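You operate a simulated robot arm through the tools that you are given. There is no shell and no other tool. Be economical: measure what you need, move in short steps, check, and stop when the job is done.

The job below is to be done with a simulated two-armed robot. You get a single attempt, and the scene is never put back.

Task
Switch the belt off, lift the tray aside and wipe the smudge away.
Fine: the tray goes on the grey table, the grey cloth back where it lay. What is to be rubbed or washed off counts as gone when no trace of it is left.

The check looks at the end state, three seconds after you hand in, the way a careful person would. Anything else that was tipped, shoved, dropped, spilled or broken makes it a failure. Flat cloth is picked up by pressing the open fingertips on it (5 to 10 N) and closing them slowly along it; thin cloth reads only 2 to 8 mm in the jaws.

Robot
Two 7-joint arms with two-finger parallel grippers on one trunk, on a base that drives. Base frame: it is fixed to the floor where the robot stands at the start and does not move with it; the origin is under the middle of the robot, x ahead of it, y to its left, z up; the surface under the hand at the start is at about z = 0.83. Lengths are in m, angles in rad, forces in N, time in s.
The left shoulder is at the start at [0.07, 0.134, 1.176], the right one opposite. With the tool pointing down near the work surface each hand reaches from about 0.1 to 0.64 m from the robot's upright axis, wherever it stands, measured 20 degrees to its own side. Places, roughly: back guide lever [0.6, 0.4, 1]; bent blue tab [-1.25, 1.75, 0.75]; black stop lever [0.6, 0.3, 0.9]; blue clamp lever [0.6, 0.3, 0.9]; blue tab [-1, 1.75, 0.75]; blue tab (5x3x2 cm) [0.8, 0.4, 1]; blue tape roll [-1.25, 1.5, 0.75]; carriage lever [1.1, 0.2, 1.2]; cream card tray [-1, 1.5, 1]; cream card tray (17x9x3 cm) [-1.1, 1.4, 1.1]; cream infeed belt [1, 0.2, 0.9]; foot block knob [1, 0.4, 1.1]; front guide lever [0.6, 0, 1]; green press lever [0.6, 0.2, 0.9]; green tab [-1, 1.75, 0.75]; green tab (5x3x2 cm) [0.8, 0.4, 1]. Payload 1.57 kg a hand.
The TCP of each hand is the grasp point between the finger pads, 0.03 m short of the fingertips. In the tool frame z runs along the fingers and y along their closing line. The gripper opens to 0.08 m. The fingers are 0.017 m wide and 0.012 m thick; the gripper's body (0.04 by 0.082 m) begins 0.08 m behind the TCP.
Orientation is told as [roll, pitch, yaw] about the base's x, y, z axes, in that order, counted from this pose: with the fingers straight down and closing along the base's y, the tool's x points along the base's -x, its y along +y and its z along -z.

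Tools
- The arms move only by the tool drive_tool. It takes "left_increments", "right_increments" or both (then of equal length, played together; a hand with none holds still); each is a list of rows, each an object (a shift or turn left out is 0, a gripper value left out holds the last) with "xyz": the shift along the tool's x, y, z in units of 200 mm (1.0 is 200 mm), a list of three; "delta_rot": the turn, a rotation vector about the tool's x, y, z in units of 180 degrees (1.0 is 180 degrees), a list of three; "jaw": the gripper command, from -1 (fully open) to 1 (shut), values between in proportion. In form: [{"xyz": [tx, ty, tz], "delta_rot": [rx, ry, rz], "jaw": jaw}, ...]. A call has 1 to 20 rows; each row is the pose to reach, as a shift and turn from the pose commanded when the call began, along the tool's axes at that moment. A call with a number of a shift or a turn outside -1 to 1 is refused whole. Each row takes 0.2 s and may step no farther than 0.05 m and 0.15 rad from the row before; otherwise, or with a gripper value out of range, the whole call is refused. Where a pose cannot be reached the arm comes as near as it can. A force on the tool above 40 N (or 10 N above the force at the start of the call, whichever is more), or a blocked arm, ends the call early, and 0.2 s more pass. The fingers move at their own pace (about 0.153 m/s each) and stop on an object; they squeeze with about 37 N. The grip force told is the motor's: it shows also when the fingers shut on nothing. Time passes only in rows, and 0.2 s behind the last, so rows that repeat a pose let the fingers close. The reply holds the time, the measured pose of the TCP, the force on the tool along the base axes, the opening and the grip force, in the units named above and with some noise, with the torque about the TCP (base axes, N m) and any sound that the robot's microphone picked up, and new pictures: "show" is both (left out), scene, wrist or none (wrist: the cameras of the hands that moved).
- Cameras (640 x 400 px; columns grow to the right, rows downward): "scene" is now at [0.1302, -0.0054, 1.3856]; the picture's right is [-0.07, -1.00, 0.00], its down [-0.73, 0.05, -0.68] and it looks along [0.67, -0.05, -0.74] (base axes); focal length 214 px, centre (320, 200). "left" rides on the left gripper at [0.072, 0.007, -0.122] in its tool frame; the picture's right is [-0.09, 1.00, 0.00], its down [-0.84, -0.08, -0.54] and it looks along [-0.54, -0.05, 0.84] (tool axes); focal length 238 px, centre (320, 200). "right" rides on the right gripper at [0.072, -0.007, -0.122] in its tool frame; the picture's right is [0.09, 1.00, 0.00], its down [-0.84, 0.08, -0.54] and it looks along [-0.54, 0.05, 0.84] (tool axes); focal length 238 px, centre (320, 200). There is no depth. A picture from a camera that has moved, and an enlarged one, comes with that camera's place and axes in the base frame and with its lens.
- slide_trunk(by): slides the trunk up (or, below 0, down) by that many m; the arms and the scene camera ride with it, the base frame stays. It gives what a move gives, with no picture.
- drive_base(legs): drives the robot by 1 to 6 legs, each [ahead, left, turn to the left] in m, m and rad, along the robot's own axes; the way and the turn of a leg run together, so that a leg with both is an arc; at most 1.5 m and 3.142 rad a leg. The arms and the cameras ride along, it lands a little off, and it stops where it bumps. It gives what a move gives, and a new picture of the scene camera.
- aim_head(pan, tilt): turns the head with the scene camera to pan (to the left, within 1.501 rad either way) and tilt (down, from -0.506 to 1.204), counted from straight ahead of the robot. It gives what a move gives, and a new picture of the scene camera.
- enlarge(camera, box): a new picture of the part [left, top, right, bottom] of that camera's present view, enlarged. The clock stands still meanwhile.
- job_done(): hands the job in; it is judged then, once.

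Work in short steps. Places have to be worked out from the pictures, the camera data and where the tool is seen: move nearer, look again, correct. Check each grasp and each placing, and mend what went wrong. You have 120 turns and 260 pictures in all, those below and enlarged ones among them. Open the grippers and draw the arms clear of the work before you hand the job in, unless the task says otherwise; then end with one line.

The tools are called after "Request:" by a JSON object that holds its "fn" and its "kwargs". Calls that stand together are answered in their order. drive_tool: Moves the arms, as the interface text tells. Its arguments: {"type":"object","properties":{"left_increments":{"type":"array","items":{"type":"object","properties":{"xyz":{"type":"array","items":{"type":"number"}},"delta_rot":{"type":"array","items":{"type":"number"}},"jaw":{"type":"number"}}}},"right_increments":{"type":"array","items":{"type":"object","properties":{"xyz":{"type":"array","items":{"type":"number"}},"delta_rot":{"type":"array","items":{"type":"number"}},"jaw":{"type":"number"}}}},"show":{"type":"string","enum":["both","scene","wrist","none"]}},"required":[]} The other tools are called the same way: slide_trunk (by) slides the trunk up or down; drive_base (legs) drives the base; aim_head (pan, tilt) turns the head that bears the scene camera; enlarge (camera, box) takes an enlarged picture of a part of a camera's view; job_done () hands the job in.

At the start:

```text
time_s: 0.0
left_ee_pos: [0.4205, 0.1955, 1.2577]
left_tcp_rot: [0.001, 0.002, 0.001]
left_contact_force: [-0.5, -0.4, 0.4]
left_moment: [0.0, -0.01, 0.01]
left_grip_width: 0.0801
left_grip_force: 0.1
right_ee_pos: [0.446, -0.1449, 1.1932]
right_tcp_rot: [0.001, 0.001, -0.001]
right_contact_force: [-0.5, 0.0, -0.3]
right_moment: [-0.01, -0.01, -0.01]
right_grip_width: 0.0799
right_grip_force: 0.1
trunk travel left (down, up): [-0.75, 0.19]
robot x, y, heading: [-0.0006, -0.0014, -0.001]
head pan, tilt: [-0.072, 0.829]
```

scene: 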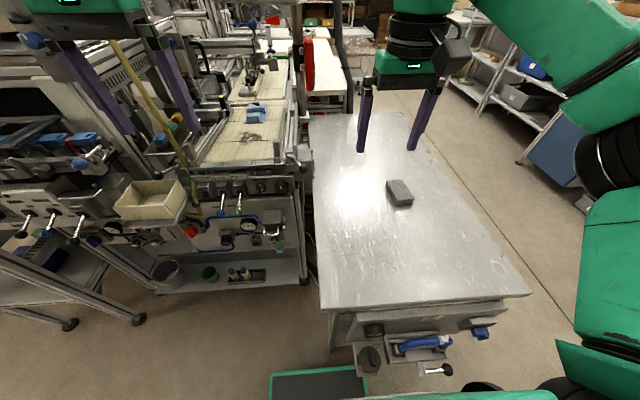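
right: 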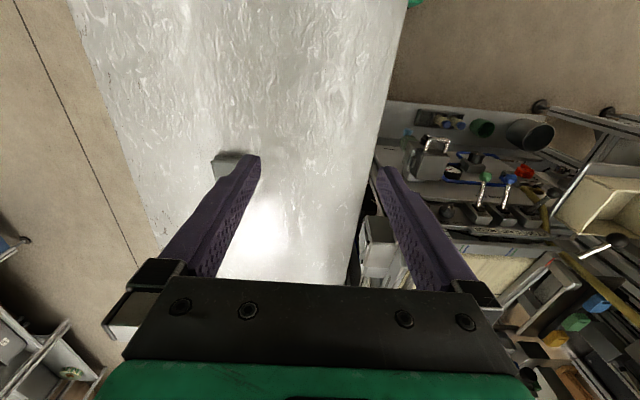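
left: 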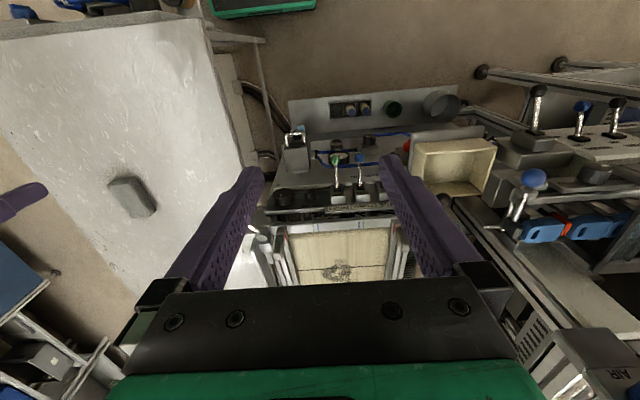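

I see a grey table with a grey block/cloth and a belt with a dark smudge at left. I'll look closer at both before moving.

Request:
{"fn": "enlarge", "kwargs": {"camera": "scene", "box": [100, 90, 320, 290]}}

Request:
{"fn": "enlarge", "kwargs": {"camera": "left", "box": [230, 80, 530, 290]}}

Request:
{"fn": "enlarge", "kwargs": {"camera": "scene", "box": [180, 20, 340, 160]}}

Request:
{"fn": "enlarge", "kwargs": {"camera": "scene", "box": [0, 60, 220, 260]}}

```text
2.00 times, centred on (210, 190) of scene
camera zoom: at [0.1302, -0.0054, 1.3856], right [-0.07, -1.0, 0.0], down [-0.73, 0.05, -0.68], along [0.67, -0.05, -0.74], focal length 429 px, centre (540, 220)
```

zoom: 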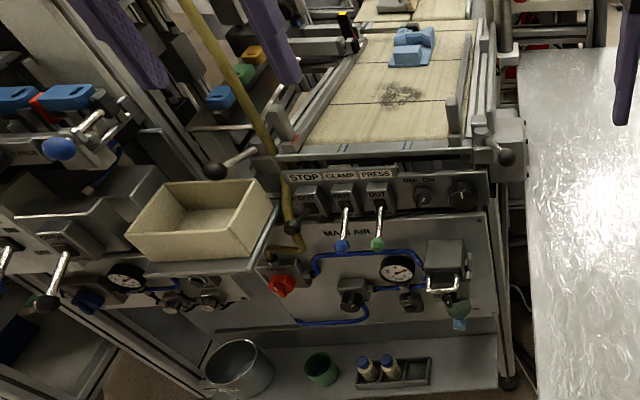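

```text
1.90 times, centred on (380, 185) of left
camera zoom: at [0.3495, 0.2025, 1.3791], right [0.09, 1.0, 0.0], down [0.84, -0.08, 0.54], along [0.54, -0.05, -0.84], focal length 454 px, centre (206, 229)
```

zoom: 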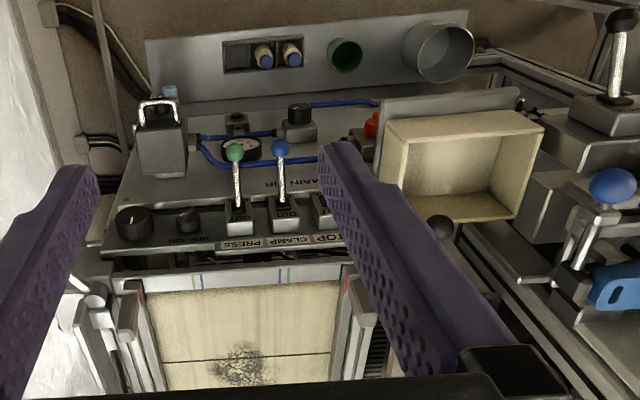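

```text
2.86 times, centred on (260, 90) of scene
camera zoom: at [0.1302, -0.0054, 1.3856], right [-0.07, -1.0, 0.0], down [-0.73, 0.05, -0.68], along [0.67, -0.05, -0.74], focal length 613 px, centre (491, 514)
```

zoom: 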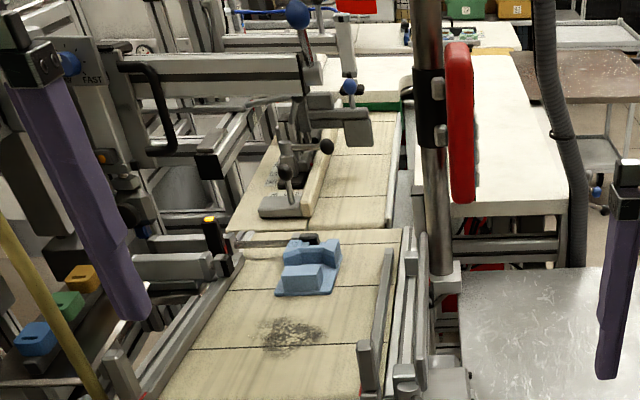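

```text
2.00 times, centred on (110, 160) of scene
camera zoom: at [0.1302, -0.0054, 1.3856], right [-0.07, -1.0, 0.0], down [-0.73, 0.05, -0.68], along [0.67, -0.05, -0.74], focal length 429 px, centre (740, 280)
```

zoom: 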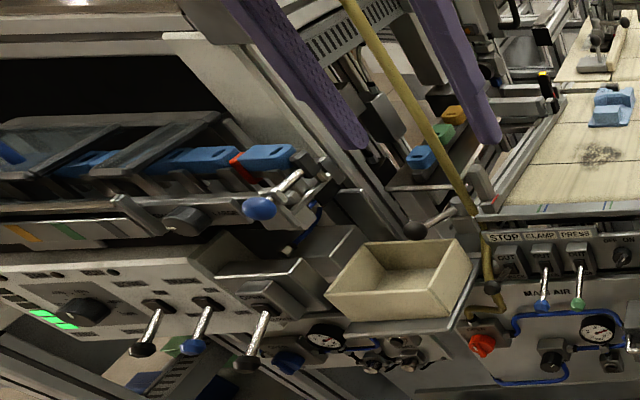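

The panel carries STOP/CLAMP/PRESS levers and an OFF/ON knob; a blue object stands on the belt just behind the smudge. I'll turn the head to see the belt better and notice whether it moves.

Request:
{"fn": "aim_head", "kwargs": {"pan": 0.3, "tilt": 0.65}}

Request:
{"fn": "enlarge", "kwargs": {"camera": "scene", "box": [270, 60, 470, 185]}}

Request:
{"fn": "enlarge", "kwargs": {"camera": "scene", "box": [270, 140, 430, 260]}}

```text
time_s: 0.8
left_ee_pos: [0.4201, 0.1957, 1.257]
left_tcp_rot: [0.001, 0.0, 0.002]
left_contact_force: [0.7, -0.2, 0.2]
left_moment: [0.05, 0.02, -0.02]
left_grip_width: 0.08
left_grip_force: 0.0
right_ee_pos: [0.4466, -0.1447, 1.1934]
right_tcp_rot: [0.0, -0.001, -0.001]
right_contact_force: [-0.4, 0.1, 1.0]
right_moment: [0.01, -0.03, 0.02]
right_grip_width: 0.08
right_grip_force: 0.0
trunk travel left (down, up): [-0.75, 0.19]
robot x, y, heading: [0.0005, -0.0001, -0.001]
head pan, tilt: [0.3, 0.649]
camera scene: at [0.134, 0.0259, 1.4005], right [0.29, -0.96, 0.0], down [-0.58, -0.18, -0.8], along [0.76, 0.23, -0.6], focal length 214 px, centre (320, 200)
```

scene: 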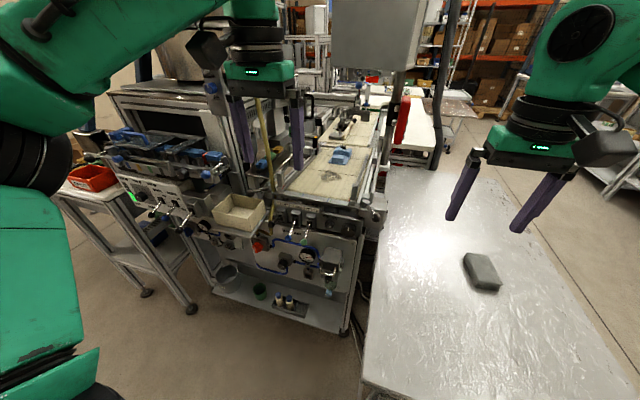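

```text
3.20 times, centred on (370, 122) of scene
camera zoom: at [0.134, 0.0259, 1.4005], right [0.29, -0.96, 0.0], down [-0.58, -0.18, -0.8], along [0.76, 0.23, -0.6], focal length 686 px, centre (160, 448)
```

zoom: 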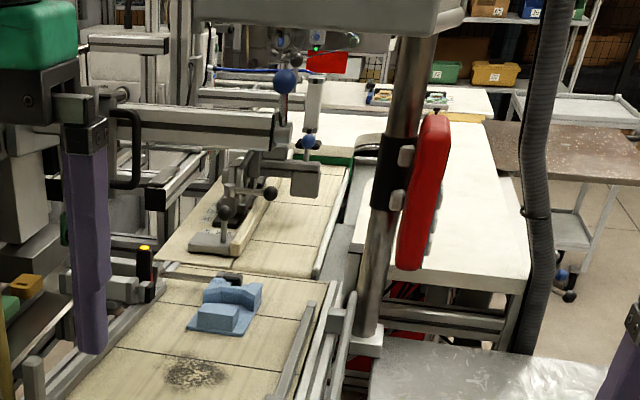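

```text
3.33 times, centred on (350, 200) of scene
camera zoom: at [0.134, 0.0259, 1.4005], right [0.29, -0.96, 0.0], down [-0.58, -0.18, -0.8], along [0.76, 0.23, -0.6], focal length 715 px, centre (220, 200)
```

zoom: 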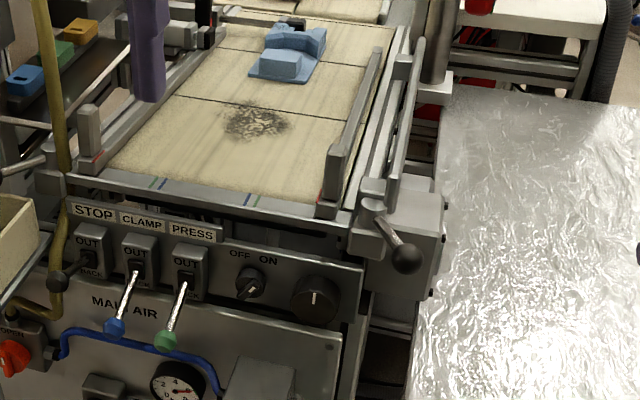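

The smudge stays put at about (0.954, 0.22, 0.9). I'll look down to see the base's clearance to the table and machine, and enlarge the knob from the left hand camera.

Request:
{"fn": "aim_head", "kwargs": {"pan": 0.2, "tilt": 1.2}}

Request:
{"fn": "enlarge", "kwargs": {"camera": "left", "box": [260, 150, 400, 237]}}

```text
time_s: 1.8
left_ee_pos: [0.4207, 0.195, 1.2578]
left_tcp_rot: [-0.001, 0.0, 0.001]
left_contact_force: [0.4, -0.1, -0.1]
left_moment: [0.01, -0.02, -0.02]
left_grip_width: 0.0802
left_grip_force: 0.1
right_ee_pos: [0.446, -0.1458, 1.1922]
right_tcp_rot: [0.0, -0.001, 0.0]
right_contact_force: [-0.3, 0.6, -0.7]
right_moment: [-0.04, -0.01, 0.0]
right_grip_width: 0.08
right_grip_force: 0.0
trunk travel left (down, up): [-0.75, 0.19]
robot x, y, heading: [0.0001, -0.0009, -0.003]
head pan, tilt: [0.201, 1.201]
camera scene: at [0.106, 0.0115, 1.3602], right [0.2, -0.98, 0.0], down [-0.91, -0.19, -0.36], along [0.36, 0.07, -0.93], focal length 214 px, centre (320, 200)
```

scene: 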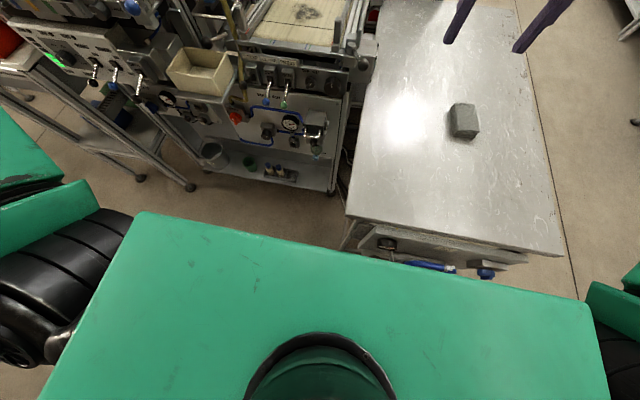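

```text
4.57 times, centred on (330, 194) of left
camera zoom: at [0.3494, 0.2026, 1.3791], right [0.09, 1.0, 0.0], down [0.84, -0.08, 0.54], along [0.54, -0.05, -0.84], focal length 1090 px, centre (274, 230)
```

zoom: 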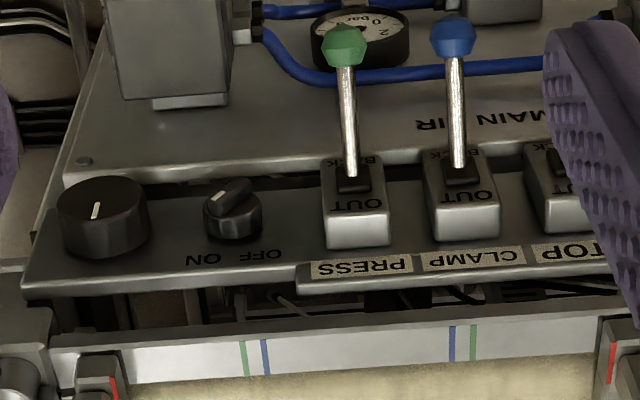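

Room in front of the machine seems to span y from about 0 to 0.95; the base can stand left of the table. I'll draw the left hand back first, then drive left and check.

Request:
{"fn": "drive_tool", "kwargs": {"left_increments": [{"xyz": [0.2, 0, 0]}, {"xyz": [0.4, 0, 0]}, {"xyz": [0.6, 0, 0]}], "show": "none"}}

Request:
{"fn": "drive_base", "kwargs": {"legs": [[0, 0.28, 0]]}}

```text
time_s: 2.6
left_ee_pos: [0.2956, 0.1953, 1.2582]
left_tcp_rot: [0.0, -0.001, 0.003]
left_contact_force: [-0.1, -0.1, -0.1]
left_moment: [-0.02, -0.01, 0.03]
left_grip_width: 0.0799
left_grip_force: 0.1
right_ee_pos: [0.4438, -0.1442, 1.1929]
right_tcp_rot: [-0.001, -0.001, -0.002]
right_contact_force: [-0.2, 0.4, 0.5]
right_moment: [-0.02, 0.01, 0.01]
right_grip_width: 0.0801
right_grip_force: 0.0
trunk travel left (down, up): [-0.75, 0.19]
robot x, y, heading: [0.0014, -0.0016, 0.006]
head pan, tilt: [0.201, 1.201]
```

```text
time_s: 4.6
left_ee_pos: [0.2976, 0.4723, 1.2595]
left_tcp_rot: [0.001, -0.001, -0.001]
left_contact_force: [0.3, -0.1, -0.8]
left_moment: [0.0, 0.03, -0.01]
left_grip_width: 0.0801
left_grip_force: 0.1
right_ee_pos: [0.4464, 0.131, 1.1932]
right_tcp_rot: [0.0, 0.0, -0.003]
right_contact_force: [0.2, 0.3, 0.0]
right_moment: [0.0, -0.01, 0.02]
right_grip_width: 0.0802
right_grip_force: 0.1
trunk travel left (down, up): [-0.75, 0.19]
robot x, y, heading: [-0.0017, 0.2764, -0.004]
head pan, tilt: [0.201, 1.201]
camera scene: at [0.1061, 0.2874, 1.3602], right [0.2, -0.98, 0.0], down [-0.91, -0.18, -0.36], along [0.36, 0.07, -0.93], focal length 214 px, centre (320, 200)
```

scene: 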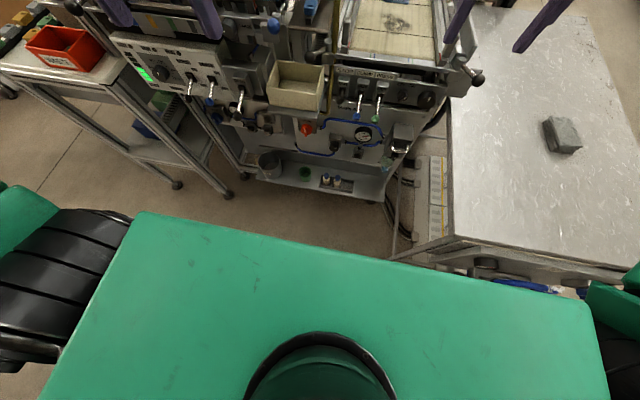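

The table's left edge lies near y=-0.015. I'll shift slightly left and drive ahead in a modest leg.

Request:
{"fn": "drive_base", "kwargs": {"legs": [[0, 0.04, 0], [0.2, 0, 0]]}}

Request:
{"fn": "aim_head", "kwargs": {"pan": -0.1, "tilt": 0.7}}

```text
time_s: 6.6
left_ee_pos: [0.4926, 0.5122, 1.2586]
left_tcp_rot: [-0.001, -0.003, -0.001]
left_contact_force: [-0.3, -0.3, 0.0]
left_moment: [0.02, -0.01, -0.04]
left_grip_width: 0.08
left_grip_force: 0.2
right_ee_pos: [0.6408, 0.1702, 1.1936]
right_tcp_rot: [0.0, -0.005, -0.004]
right_contact_force: [0.0, 1.1, 0.5]
right_moment: [0.06, 0.04, -0.01]
right_grip_width: 0.08
right_grip_force: 0.1
trunk travel left (down, up): [-0.75, 0.19]
robot x, y, heading: [0.2018, 0.3195, -0.001]
head pan, tilt: [0.201, 1.201]
camera scene: at [0.301, 0.3279, 1.3605], right [0.2, -0.98, 0.0], down [-0.91, -0.18, -0.36], along [0.36, 0.07, -0.93], focal length 214 px, centre (320, 200)
```

scene: 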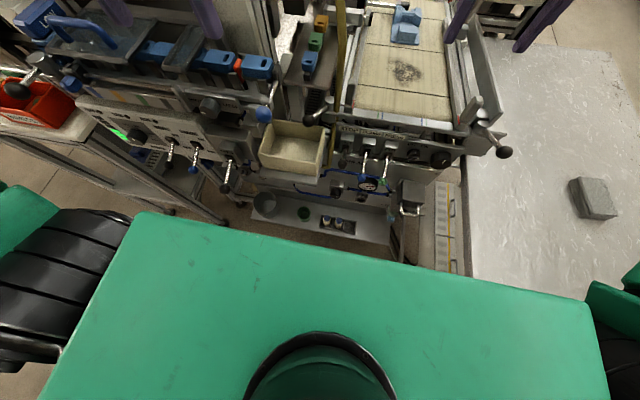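

```text
time_s: 7.6
left_ee_pos: [0.4968, 0.513, 1.2574]
left_tcp_rot: [0.0, -0.002, 0.0]
left_contact_force: [-0.2, 0.5, -1.1]
left_moment: [0.02, 0.0, 0.03]
left_grip_width: 0.0802
left_grip_force: 0.1
right_ee_pos: [0.6442, 0.1717, 1.1925]
right_tcp_rot: [0.001, 0.0, -0.004]
right_contact_force: [-0.1, 0.1, -0.2]
right_moment: [-0.01, 0.0, 0.0]
right_grip_width: 0.0801
right_grip_force: 0.0
trunk travel left (down, up): [-0.75, 0.19]
robot x, y, heading: [0.1953, 0.3198, -0.003]
head pan, tilt: [-0.099, 0.7]
camera scene: at [0.3337, 0.3092, 1.3961], right [-0.1, -0.99, 0.0], down [-0.64, 0.07, -0.76], along [0.76, -0.08, -0.65], focal length 214 px, centre (320, 200)
```

scene: 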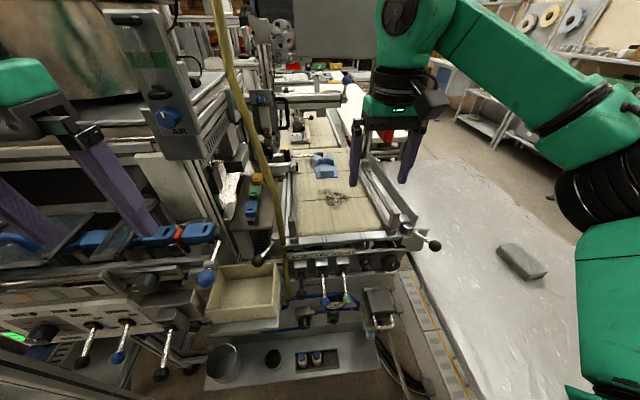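

Good stance. Enlarging the blue object/smudge and the panel to identify tray and knob state.

Request:
{"fn": "enlarge", "kwargs": {"camera": "scene", "box": [270, 130, 430, 245]}}

Request:
{"fn": "enlarge", "kwargs": {"camera": "scene", "box": [280, 225, 440, 325]}}

Request:
{"fn": "enlarge", "kwargs": {"camera": "right", "box": [220, 0, 420, 300]}}

```text
3.48 times, centred on (350, 188) of scene
camera zoom: at [0.3337, 0.3092, 1.3961], right [-0.1, -0.99, 0.0], down [-0.64, 0.07, -0.76], along [0.76, -0.08, -0.65], focal length 746 px, centre (216, 244)
```

zoom: 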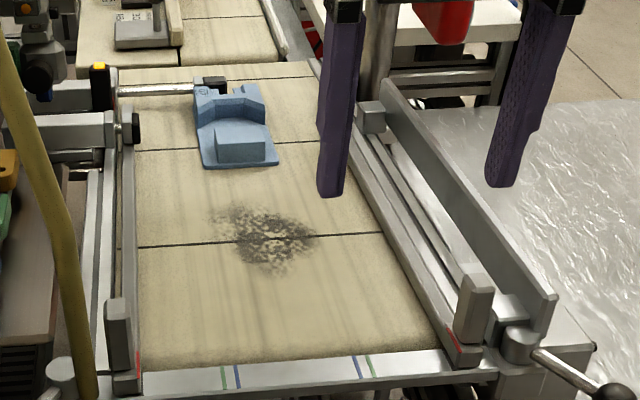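

```text
4.00 times, centred on (360, 275) of scene
camera zoom: at [0.3337, 0.3092, 1.3961], right [-0.1, -0.99, 0.0], down [-0.64, 0.07, -0.76], along [0.76, -0.08, -0.65], focal length 858 px, centre (160, -100)
```

zoom: 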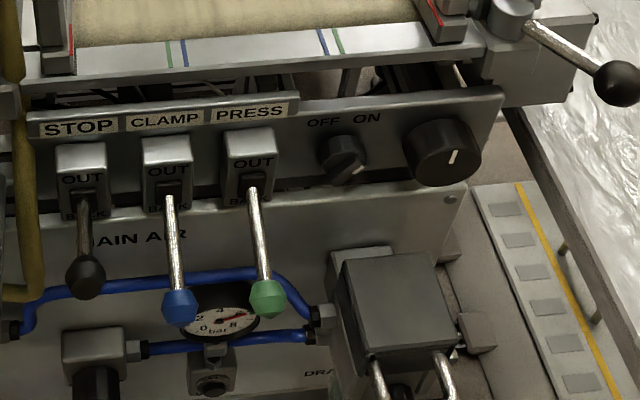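

```text
1.33 times, centred on (320, 150) of right
camera zoom: at [0.5712, 0.1641, 1.3145], right [-0.09, 1.0, 0.0], down [0.84, 0.08, 0.54], along [0.54, 0.05, -0.84], focal length 318 px, centre (320, 267)
```

zoom: 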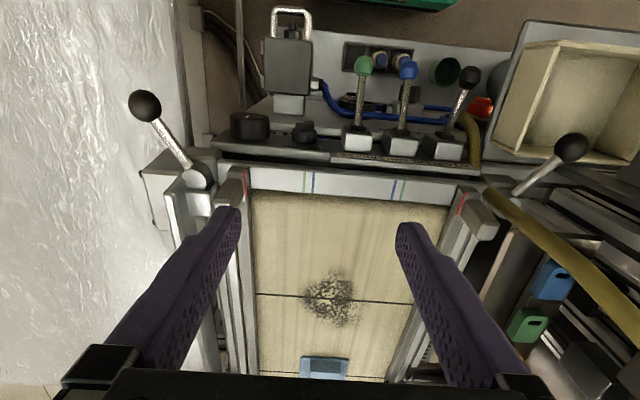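

Triangulation puts the knob at about (0.652, 0.150, 0.886) on a near-vertical panel, belt z≈0.93, smudge ≈(0.89,0.205). Zooming in on the knob to read its pointer.

Request:
{"fn": "enlarge", "kwargs": {"camera": "scene", "box": [345, 245, 409, 285]}}

Request:
{"fn": "enlarge", "kwargs": {"camera": "right", "box": [260, 60, 340, 140]}}

```text
10.00 times, centred on (377, 265) of scene
camera zoom: at [0.3337, 0.3092, 1.3961], right [-0.1, -0.99, 0.0], down [-0.64, 0.07, -0.76], along [0.76, -0.08, -0.65], focal length 2145 px, centre (-250, -450)
```

zoom: 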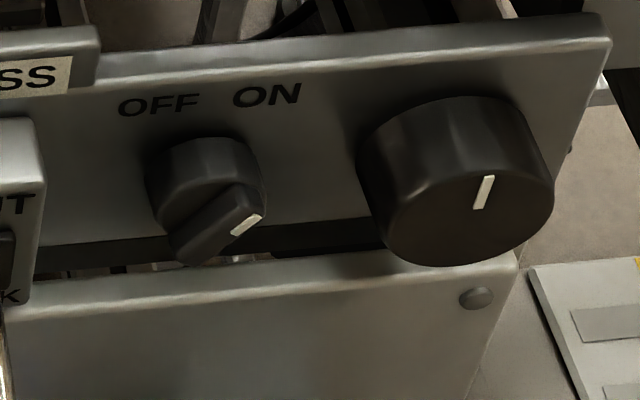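

```text
5.00 times, centred on (300, 100) of right
camera zoom: at [0.5712, 0.1641, 1.3145], right [-0.09, 1.0, 0.0], down [0.84, 0.08, 0.54], along [0.54, 0.05, -0.84], focal length 1192 px, centre (420, 700)
```

zoom: 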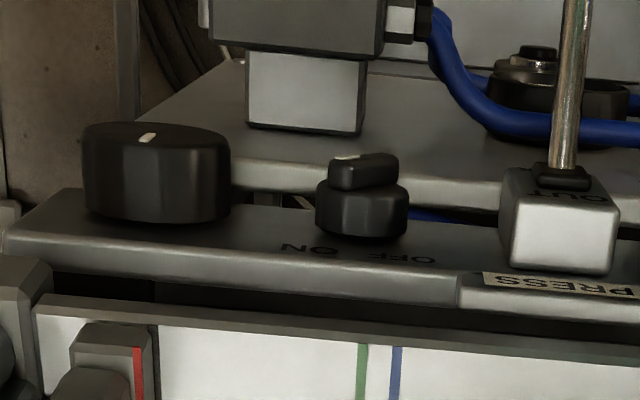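

The knob's white mark points to ON (about 36° right of vertical), so it must turn counter-clockwise to OFF. I'll pitch the right hand to point forward at a safe height first.

Request:
{"fn": "drive_tool", "kwargs": {"right_increments": [{"xyz": [0.05, 0, 0], "delta_rot": [0, -0.045, 0]}, {"xyz": [0.1, 0, 0], "delta_rot": [0, -0.09, 0]}, {"xyz": [0.15, 0, 0], "delta_rot": [0, -0.135, 0]}, {"xyz": [0.2, 0, 0], "delta_rot": [0, -0.18, 0]}, {"xyz": [0.25, 0, 0], "delta_rot": [0, -0.225, 0]}, {"xyz": [0.3, 0, 0], "delta_rot": [0, -0.27, 0]}, {"xyz": [0.35, 0, 0], "delta_rot": [0, -0.315, 0]}, {"xyz": [0.35, 0, 0], "delta_rot": [0, -0.36, 0]}, {"xyz": [0.35, 0, 0], "delta_rot": [0, -0.405, 0]}, {"xyz": [0.35, 0, 0], "delta_rot": [0, -0.45, 0]}, {"xyz": [0.35, 0, 0], "delta_rot": [0, -0.475, 0]}, {"xyz": [0.35, 0, 0], "delta_rot": [0, -0.5, 0], "jaw": -0.2}]}}

```text
time_s: 10.2
left_ee_pos: [0.4982, 0.5126, 1.2584]
left_tcp_rot: [-0.002, 0.002, -0.003]
left_contact_force: [0.4, -0.1, -0.2]
left_moment: [-0.01, 0.03, 0.02]
left_grip_width: 0.0801
left_grip_force: 0.1
right_ee_pos: [0.6306, 0.1985, 1.2397]
right_tcp_rot: [0.186, -1.541, -0.211]
right_contact_force: [0.6, 0.5, 0.0]
right_moment: [0.01, -0.01, -0.03]
right_grip_width: 0.0478
right_grip_force: 0.1
right hand out of reach, approached as far as the arm can: row 9, 10, 11, 12
trunk travel left (down, up): [-0.75, 0.19]
robot x, y, heading: [0.198, 0.3168, -0.004]
head pan, tilt: [-0.099, 0.7]
camera scene: at [0.3352, 0.3098, 1.396], right [-0.1, -0.99, 0.0], down [-0.64, 0.07, -0.76], along [0.76, -0.08, -0.65], focal length 214 px, centre (320, 200)
camera right: at [0.5051, 0.1945, 1.1712], right [0.02, 1.0, -0.09], down [-0.51, 0.09, 0.85], along [0.86, 0.03, 0.51], focal length 238 px, centre (320, 200)
```

scene: 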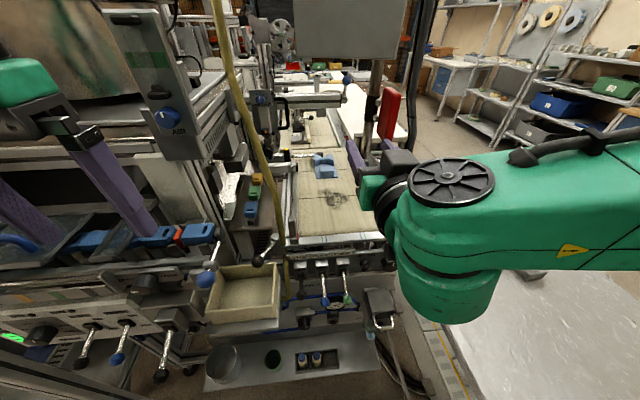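
right: 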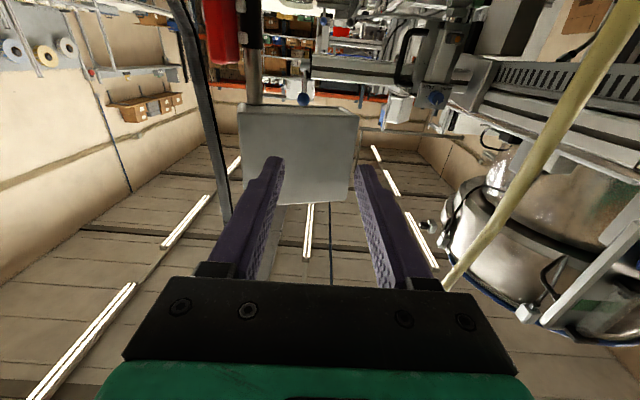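

The wrist was too close to the shoulder to finish pitching. Backing the base 0.16 m gives room; then I'll level the hand and lower it in front of the knob.

Request:
{"fn": "drive_base", "kwargs": {"legs": [[-0.16, 0, 0]]}}

Request:
{"fn": "drive_tool", "kwargs": {"right_increments": [{"xyz": [0.1, -0.05, 0.05]}, {"xyz": [0.3, -0.1, 0.1]}], "show": "none"}}

```text
time_s: 11.6
left_ee_pos: [0.3395, 0.5135, 1.2576]
left_tcp_rot: [-0.001, 0.001, -0.001]
left_contact_force: [0.1, -0.1, 0.6]
left_moment: [-0.03, 0.03, 0.0]
left_grip_width: 0.0798
left_grip_force: 0.0
right_ee_pos: [0.4714, 0.1978, 1.239]
right_tcp_rot: [0.176, -1.537, -0.2]
right_contact_force: [0.2, -0.9, 0.1]
right_moment: [0.02, -0.01, 0.0]
right_grip_width: 0.048
right_grip_force: 0.0
trunk travel left (down, up): [-0.75, 0.19]
robot x, y, heading: [0.0362, 0.3198, -0.005]
head pan, tilt: [-0.099, 0.7]
camera scene: at [0.1769, 0.3096, 1.3958], right [-0.1, -0.99, 0.0], down [-0.64, 0.07, -0.76], along [0.76, -0.08, -0.65], focal length 214 px, centre (320, 200)
```

scene: 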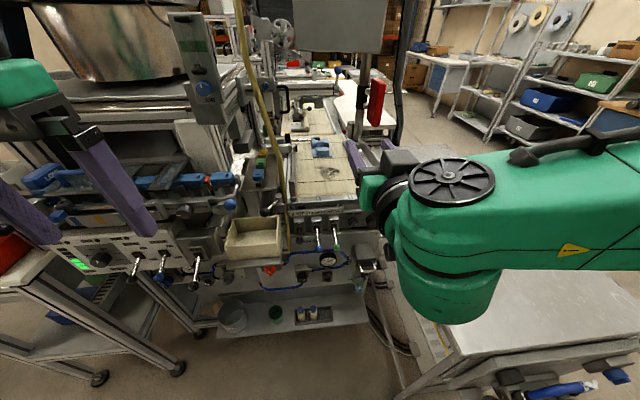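

```text
time_s: 12.2
left_ee_pos: [0.3386, 0.5144, 1.2575]
left_tcp_rot: [-0.002, 0.003, -0.001]
left_contact_force: [-0.1, -0.9, 0.0]
left_moment: [-0.03, 0.0, 0.03]
left_grip_width: 0.0799
left_grip_force: 0.0
right_ee_pos: [0.5044, 0.1776, 1.1849]
right_tcp_rot: [0.159, -1.538, -0.187]
right_contact_force: [-0.2, 0.9, -0.4]
right_moment: [0.03, -0.04, -0.04]
right_grip_width: 0.0482
right_grip_force: 0.1
right hand out of reach, approached as far as the arm can: row 1, 2
trunk travel left (down, up): [-0.75, 0.19]
robot x, y, heading: [0.0418, 0.3146, 0.003]
head pan, tilt: [-0.099, 0.7]
```

Hand is nearly level at (0.504, 0.178, 1.185). Lowering it toward the knob's height at stand-off, and looking.

Request:
{"fn": "drive_tool", "kwargs": {"right_increments": [{"xyz": [0.2, 0, 0]}, {"xyz": [0.4, -0.03, 0]}, {"xyz": [0.6, -0.05, 0]}, {"xyz": [0.8, -0.08, 0]}, {"xyz": [1.0, -0.1, 0]}], "show": "none"}}

Request:
{"fn": "drive_tool", "kwargs": {"right_increments": [{"xyz": [0.2, 0, 0]}, {"xyz": [0.4, 0, 0]}, {"xyz": [0.45, 0, 0]}]}}

```text
time_s: 13.4
left_ee_pos: [0.3377, 0.5138, 1.258]
left_tcp_rot: [-0.001, 0.002, 0.001]
left_contact_force: [0.0, -0.3, -0.6]
left_moment: [0.01, 0.03, -0.02]
left_grip_width: 0.08
left_grip_force: 0.1
right_ee_pos: [0.4876, 0.1936, 1.0032]
right_tcp_rot: [0.178, -1.539, -0.204]
right_contact_force: [0.0, 0.2, -0.5]
right_moment: [-0.04, -0.01, 0.0]
right_grip_width: 0.0479
right_grip_force: 0.0
right hand out of reach, approached as far as the arm can: row 2, 4, 5
trunk travel left (down, up): [-0.75, 0.19]
robot x, y, heading: [0.0362, 0.32, -0.002]
head pan, tilt: [-0.099, 0.7]
```

```text
time_s: 14.2
left_ee_pos: [0.3356, 0.512, 1.2585]
left_tcp_rot: [0.0, -0.001, -0.002]
left_contact_force: [-0.1, -0.1, 0.0]
left_moment: [0.01, 0.02, 0.01]
left_grip_width: 0.08
left_grip_force: 0.1
right_ee_pos: [0.4748, 0.2289, 0.941]
right_tcp_rot: [0.208, -1.538, -0.235]
right_contact_force: [0.4, -1.1, 0.6]
right_moment: [0.01, -0.02, 0.04]
right_grip_width: 0.0481
right_grip_force: 0.2
right hand out of reach, approached as far as the arm can: row 1, 2, 3
trunk travel left (down, up): [-0.75, 0.19]
robot x, y, heading: [0.0381, 0.3201, -0.003]
head pan, tilt: [-0.099, 0.7]
camera scene: at [0.1732, 0.3087, 1.3963], right [-0.1, -0.99, 0.0], down [-0.64, 0.07, -0.77], along [0.76, -0.08, -0.64], focal length 214 px, centre (320, 200)
camera right: at [0.3501, 0.2257, 0.8725], right [0.03, 1.0, -0.09], down [-0.51, 0.09, 0.85], along [0.86, 0.02, 0.51], focal length 238 px, centre (320, 200)
```

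scene: 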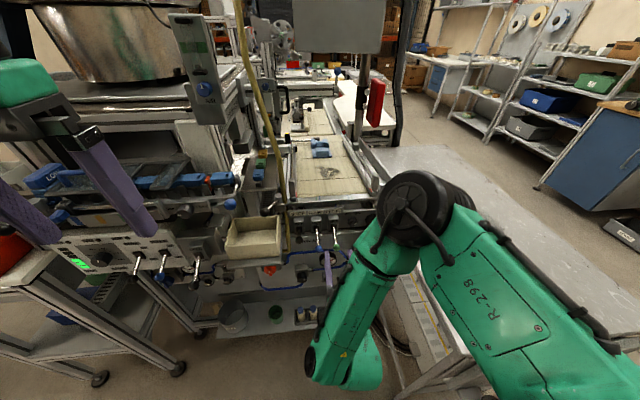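
right: 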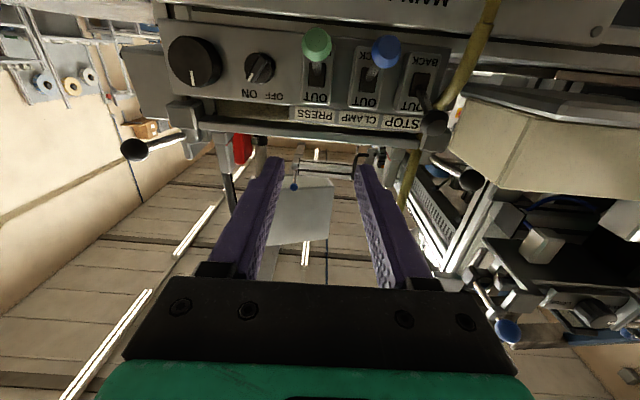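

The arm cannot get low enough in this posture; I'll raise the hand, then lower the trunk so the shoulder is near knob height.

Request:
{"fn": "drive_tool", "kwargs": {"right_increments": [{"xyz": [-0.2, -0.05, 0]}, {"xyz": [-0.4, -0.1, 0]}, {"xyz": [-0.6, -0.2, 0]}, {"xyz": [-0.8, -0.3, 0]}, {"xyz": [-1.0, -0.3, 0]}], "show": "none"}}

Request:
{"fn": "slide_trunk", "kwargs": {"by": -0.25}}

```text
time_s: 15.4
left_ee_pos: [0.3396, 0.5116, 1.2583]
left_tcp_rot: [0.001, 0.002, 0.0]
left_contact_force: [0.8, 0.1, -0.4]
left_moment: [0.02, 0.03, 0.0]
left_grip_width: 0.0801
left_grip_force: 0.1
right_ee_pos: [0.4981, 0.1801, 1.1248]
right_tcp_rot: [0.78, -1.491, -0.813]
right_contact_force: [1.4, 0.4, 4.1]
right_moment: [0.0, 0.35, -0.02]
right_grip_width: 0.048
right_grip_force: 0.0
right hand out of reach, approached as far as the arm can: row 4, 5
trunk travel left (down, up): [-0.75, 0.19]
robot x, y, heading: [0.0367, 0.3172, -0.002]
head pan, tilt: [-0.099, 0.7]
```

```text
time_s: 18.0
left_ee_pos: [0.338, 0.5134, 1.0082]
left_tcp_rot: [-0.002, -0.001, 0.0]
left_contact_force: [-0.4, -0.2, -0.5]
left_moment: [-0.03, -0.02, -0.01]
left_grip_width: 0.08
left_grip_force: 0.0
right_ee_pos: [0.4945, 0.1816, 0.8741]
right_tcp_rot: [0.647, -1.503, -0.683]
right_contact_force: [1.2, 0.2, -0.4]
right_moment: [0.0, 0.02, 0.0]
right_grip_width: 0.0479
right_grip_force: 0.0
trunk travel left (down, up): [-0.5, 0.44]
robot x, y, heading: [0.0404, 0.3171, -0.002]
head pan, tilt: [-0.099, 0.7]
```

Hand now level at z≈0.874. I'll step forward to about 9 cm before the knob, roll +36° to match its bar, open a bit, and look.

Request:
{"fn": "drive_tool", "kwargs": {"right_increments": [{"xyz": [-0.01, -0.03, 0.05], "delta_rot": [0, 0, 0.04]}, {"xyz": [-0.03, -0.08, 0.1], "delta_rot": [0, 0, 0.08]}, {"xyz": [-0.05, -0.12, 0.15], "delta_rot": [0, 0, 0.12]}, {"xyz": [-0.06, -0.158, 0.2], "delta_rot": [0, 0, 0.16]}, {"xyz": [-0.06, -0.158, 0.25], "delta_rot": [0, 0, 0.19]}]}}

Request:
{"fn": "enlarge", "kwargs": {"camera": "right", "box": [200, 60, 440, 210]}}

```text
time_s: 19.2
left_ee_pos: [0.3364, 0.5133, 1.0092]
left_tcp_rot: [0.0, 0.0, 0.0]
left_contact_force: [0.0, -0.1, 0.3]
left_moment: [-0.01, 0.0, 0.01]
left_grip_width: 0.08
left_grip_force: 0.2
right_ee_pos: [0.5462, 0.1484, 0.8927]
right_tcp_rot: [1.519, -0.969, -1.554]
right_contact_force: [0.2, -0.7, 0.4]
right_moment: [-0.01, -0.01, 0.01]
right_grip_width: 0.0478
right_grip_force: 0.1
trunk travel left (down, up): [-0.5, 0.44]
robot x, y, heading: [0.036, 0.3188, -0.001]
head pan, tilt: [-0.099, 0.7]
camera scene: at [0.1741, 0.3094, 1.1461], right [-0.1, -0.99, 0.0], down [-0.64, 0.07, -0.76], along [0.76, -0.08, -0.64], focal length 214 px, centre (320, 200)
camera right: at [0.4236, 0.1867, 0.8327], right [0.04, 0.87, 0.49], down [-0.53, -0.4, 0.75], along [0.85, -0.29, 0.45], focal length 238 px, centre (320, 200)
```

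scene: 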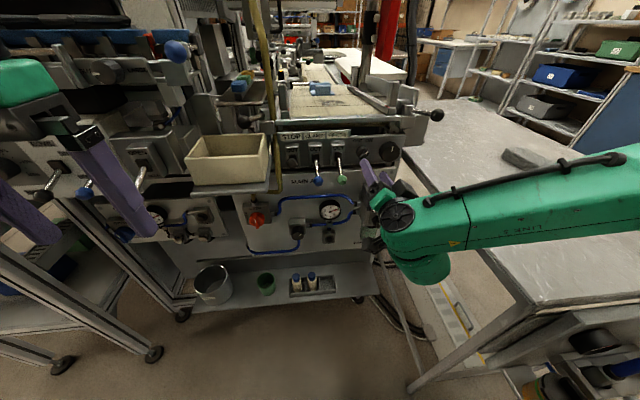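
right: 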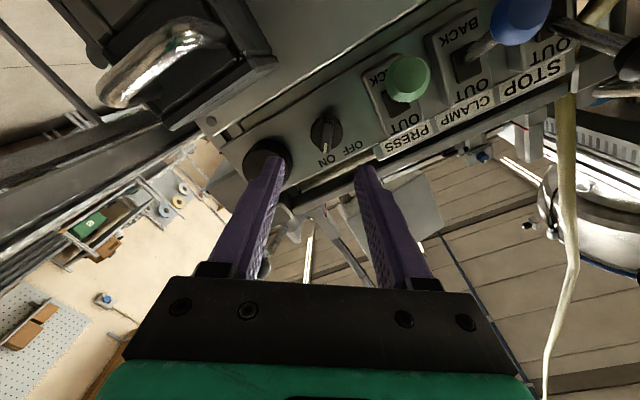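

```text
2.67 times, centred on (320, 135) of right
camera zoom: at [0.4236, 0.1867, 0.8327], right [0.04, 0.87, 0.49], down [-0.53, -0.4, 0.75], along [0.85, -0.29, 0.45], focal length 636 px, centre (320, 373)
```

zoom: 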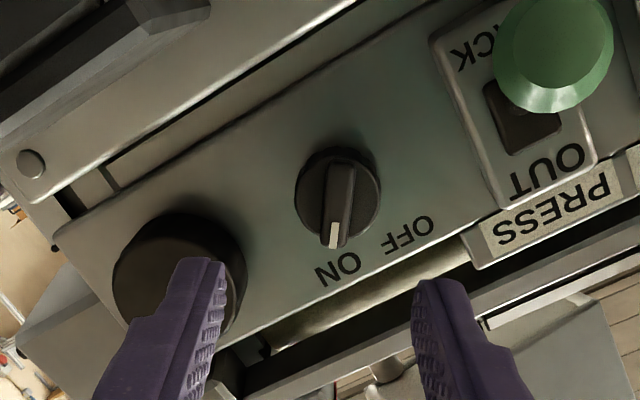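

The bar is well aligned with the finger gap; ray puts it at about (0.648, 0.151, 0.892). I'll advance 6 cm and check again.

Request:
{"fn": "drive_tool", "kwargs": {"right_increments": [{"xyz": [0, 0.02, 0.15]}, {"xyz": [0, 0.03, 0.3]}], "show": "wrist"}}

Request:
{"fn": "enlarge", "kwargs": {"camera": "right", "box": [240, 100, 400, 200]}}

```text
time_s: 19.8
left_ee_pos: [0.3368, 0.5133, 1.0078]
left_tcp_rot: [-0.002, 0.0, 0.0]
left_contact_force: [0.5, 0.0, -0.5]
left_moment: [-0.01, -0.01, -0.02]
left_grip_width: 0.0801
left_grip_force: 0.0
right_ee_pos: [0.6072, 0.1528, 0.8932]
right_tcp_rot: [1.518, -0.968, -1.555]
right_contact_force: [0.6, -0.7, 0.0]
right_moment: [0.03, 0.02, 0.01]
right_grip_width: 0.0482
right_grip_force: 0.0
trunk travel left (down, up): [-0.5, 0.44]
robot x, y, heading: [0.0369, 0.3184, -0.004]
head pan, tilt: [-0.099, 0.7]
camera right: at [0.4841, 0.1913, 0.8337], right [0.04, 0.87, 0.49], down [-0.53, -0.4, 0.75], along [0.85, -0.29, 0.45], focal length 238 px, centre (320, 200)
```

right: 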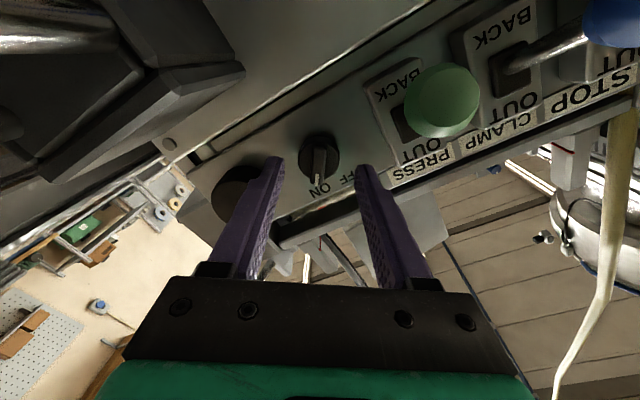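

```text
4.00 times, centred on (320, 150) of right
camera zoom: at [0.4841, 0.1913, 0.8337], right [0.04, 0.87, 0.49], down [-0.53, -0.4, 0.75], along [0.85, -0.29, 0.45], focal length 953 px, centre (320, 400)
```

zoom: 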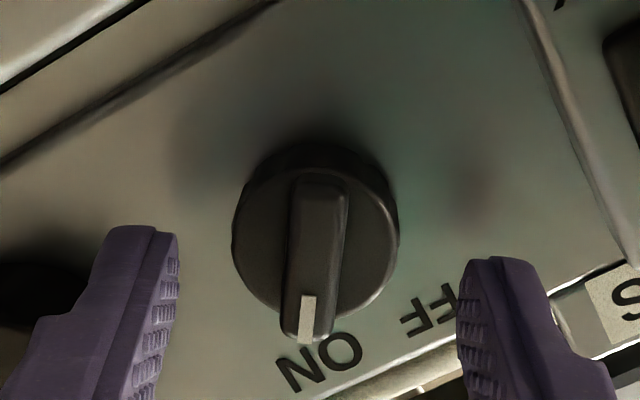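

Alignment is good; the bar's front is near x=0.644 and my fingertips at 0.637. Advancing 2 cm and closing on the bar.

Request:
{"fn": "drive_tool", "kwargs": {"right_increments": [{"xyz": [0, 0, 0.05]}, {"xyz": [0, 0, 0.1]}, {"xyz": [0, 0, 0.1], "jaw": 0.4}, {"xyz": [0, 0, 0.1], "jaw": 0.8}, {"xyz": [0, 0, 0.1], "jaw": 0.8}], "show": "wrist"}}

Request:
{"fn": "enlarge", "kwargs": {"camera": "right", "box": [240, 100, 400, 200]}}

```text
time_s: 21.0
left_ee_pos: [0.3374, 0.5131, 1.0077]
left_tcp_rot: [-0.001, 0.0, 0.002]
left_contact_force: [0.6, -0.1, -0.3]
left_moment: [0.01, 0.03, 0.01]
left_grip_width: 0.08
left_grip_force: 0.0
right_ee_pos: [0.6269, 0.1504, 0.8932]
right_tcp_rot: [1.517, -0.967, -1.556]
right_contact_force: [1.3, 0.3, 0.2]
right_moment: [-0.03, -0.4, 0.34]
right_grip_width: 0.0309
right_grip_force: 39.9
trunk travel left (down, up): [-0.5, 0.44]
robot x, y, heading: [0.0372, 0.3175, -0.001]
head pan, tilt: [-0.099, 0.7]
camera right: at [0.5035, 0.1897, 0.8331], right [0.04, 0.87, 0.49], down [-0.53, -0.4, 0.75], along [0.85, -0.29, 0.45], focal length 238 px, centre (320, 200)
```

right: 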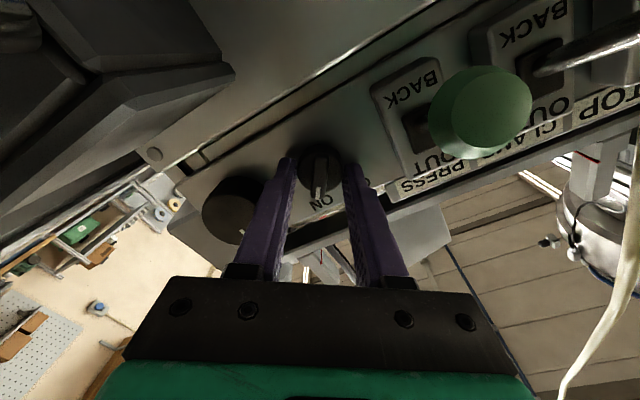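

```text
4.00 times, centred on (320, 150) of right
camera zoom: at [0.5035, 0.1897, 0.8331], right [0.04, 0.87, 0.49], down [-0.53, -0.4, 0.75], along [0.85, -0.29, 0.45], focal length 953 px, centre (320, 400)
```

zoom: 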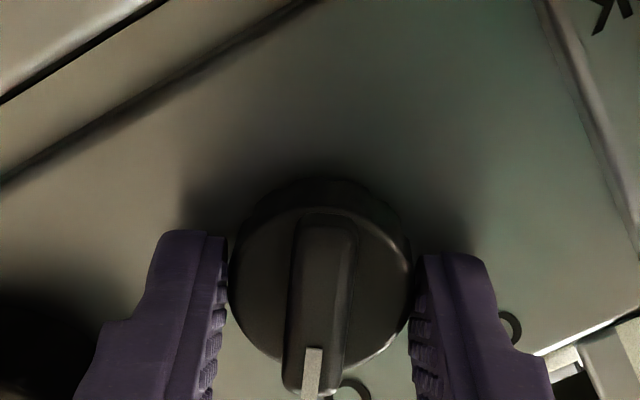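

The fingers hold the knob's 31 mm body firmly. Twisting about -68° (counter-clockwise for the operator) with the grip held.

Request:
{"fn": "drive_tool", "kwargs": {"right_increments": [{"delta_rot": [0, 0, -0.045]}, {"delta_rot": [0, 0, -0.09]}, {"delta_rot": [0, 0, -0.135]}, {"delta_rot": [0, 0, -0.18]}, {"delta_rot": [0, 0, -0.225]}, {"delta_rot": [0, 0, -0.27]}, {"delta_rot": [0, 0, -0.315]}, {"delta_rot": [0, 0, -0.36]}, {"delta_rot": [0, 0, -0.38]}], "show": "wrist"}}

Request:
{"fn": "enlarge", "kwargs": {"camera": "right", "box": [240, 100, 400, 200]}}

```text
time_s: 23.0
left_ee_pos: [0.3374, 0.5153, 1.0075]
left_tcp_rot: [-0.005, 0.003, 0.0]
left_contact_force: [-0.5, 0.2, 0.0]
left_moment: [-0.06, 0.02, 0.01]
left_grip_width: 0.0802
left_grip_force: 0.1
right_ee_pos: [0.6265, 0.1543, 0.8933]
right_tcp_rot: [-1.516, -0.974, 1.501]
right_contact_force: [7.5, 12.0, 1.6]
right_moment: [0.05, -0.16, 0.77]
right_grip_width: 0.0306
right_grip_force: 40.2
trunk travel left (down, up): [-0.5, 0.44]
robot x, y, heading: [0.0365, 0.3193, -0.004]
head pan, tilt: [-0.099, 0.7]
camera right: at [0.5014, 0.111, 0.8406], right [0.0, 0.77, -0.64], down [-0.51, 0.55, 0.66], along [0.86, 0.32, 0.39], focal length 238 px, centre (320, 200)
```

right: 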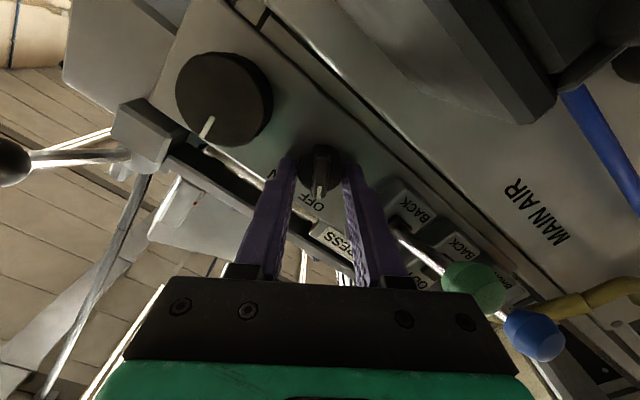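

```text
4.00 times, centred on (320, 150) of right
camera zoom: at [0.5014, 0.111, 0.8406], right [0.0, 0.77, -0.64], down [-0.51, 0.55, 0.66], along [0.86, 0.32, 0.39], focal length 953 px, centre (320, 400)
```

zoom: 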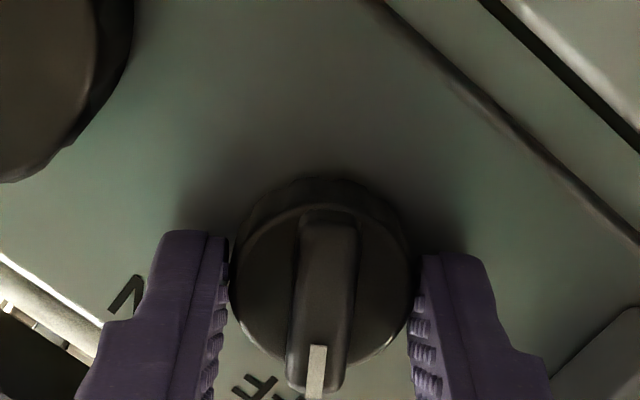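

The knob followed to OFF. Opening slightly and withdrawing straight back, then checking knob and levers.

Request:
{"fn": "drive_tool", "kwargs": {"right_increments": [{"jaw": 0.0}, {"jaw": 0.0}, {"xyz": [0, 0, -0.1]}, {"xyz": [0, 0, -0.25]}, {"xyz": [0, 0, -0.4]}], "show": "wrist"}}

Request:
{"fn": "enlarge", "kwargs": {"camera": "right", "box": [200, 60, 440, 210]}}

Request:
{"fn": "enlarge", "kwargs": {"camera": "scene", "box": [270, 60, 430, 200]}}

```text
time_s: 24.2
left_ee_pos: [0.335, 0.5136, 1.007]
left_tcp_rot: [0.0, -0.003, 0.0]
left_contact_force: [0.6, -0.7, -0.3]
left_moment: [-0.03, -0.02, -0.02]
left_grip_width: 0.08
left_grip_force: 0.0
right_ee_pos: [0.5438, 0.1552, 0.8962]
right_tcp_rot: [-1.519, -0.98, 1.498]
right_contact_force: [-0.4, 0.0, -1.1]
right_moment: [0.0, 0.01, 0.0]
right_grip_width: 0.04
right_grip_force: 0.0
trunk travel left (down, up): [-0.5, 0.44]
robot x, y, heading: [0.0367, 0.3163, -0.005]
head pan, tilt: [-0.099, 0.7]
camera right: at [0.4195, 0.1123, 0.8434], right [0.0, 0.78, -0.63], down [-0.51, 0.55, 0.67], along [0.86, 0.32, 0.4], focal length 238 px, centre (320, 200)
```

right: 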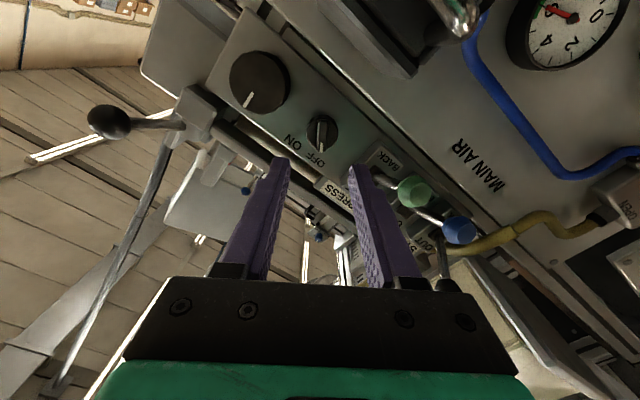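

```text
2.67 times, centred on (320, 135) of right
camera zoom: at [0.4195, 0.1123, 0.8434], right [0.0, 0.78, -0.63], down [-0.51, 0.55, 0.67], along [0.86, 0.32, 0.4], focal length 636 px, centre (320, 373)
```

zoom: 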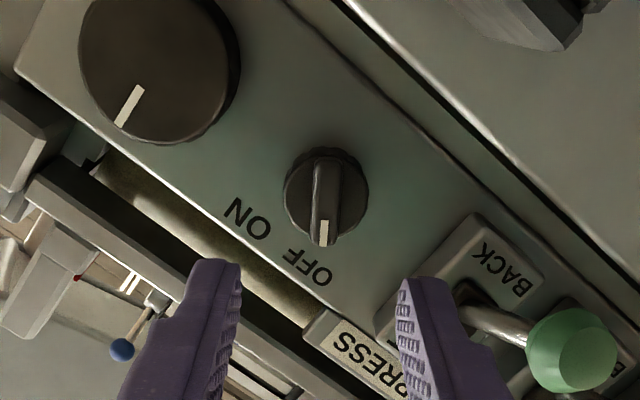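

```text
2.86 times, centred on (350, 130) of scene
camera zoom: at [0.173, 0.3095, 1.1463], right [-0.1, -0.99, 0.0], down [-0.64, 0.07, -0.77], along [0.76, -0.08, -0.64], focal length 613 px, centre (234, 400)
```

zoom: 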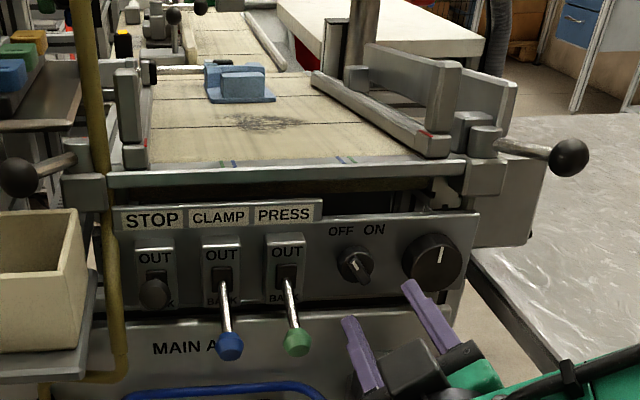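

Wrist view shows the mark at OFF. Confirming with a sharp scene zoom.

Request:
{"fn": "enlarge", "kwargs": {"camera": "scene", "box": [344, 140, 392, 170]}}

```text
13.33 times, centred on (368, 155) of scene
camera zoom: at [0.173, 0.3095, 1.1463], right [-0.1, -0.99, 0.0], down [-0.64, 0.07, -0.77], along [0.76, -0.08, -0.64], focal length 2860 px, centre (-320, 800)
```

zoom: 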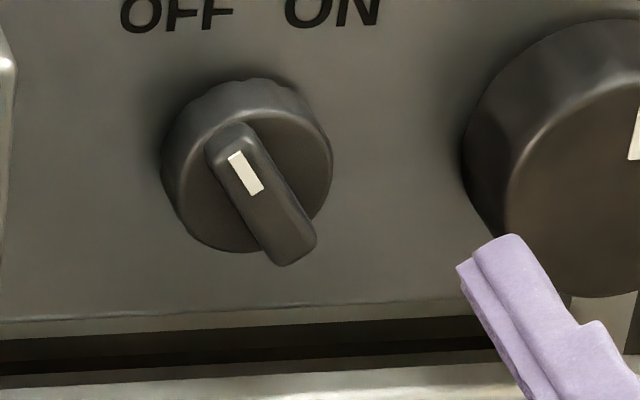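

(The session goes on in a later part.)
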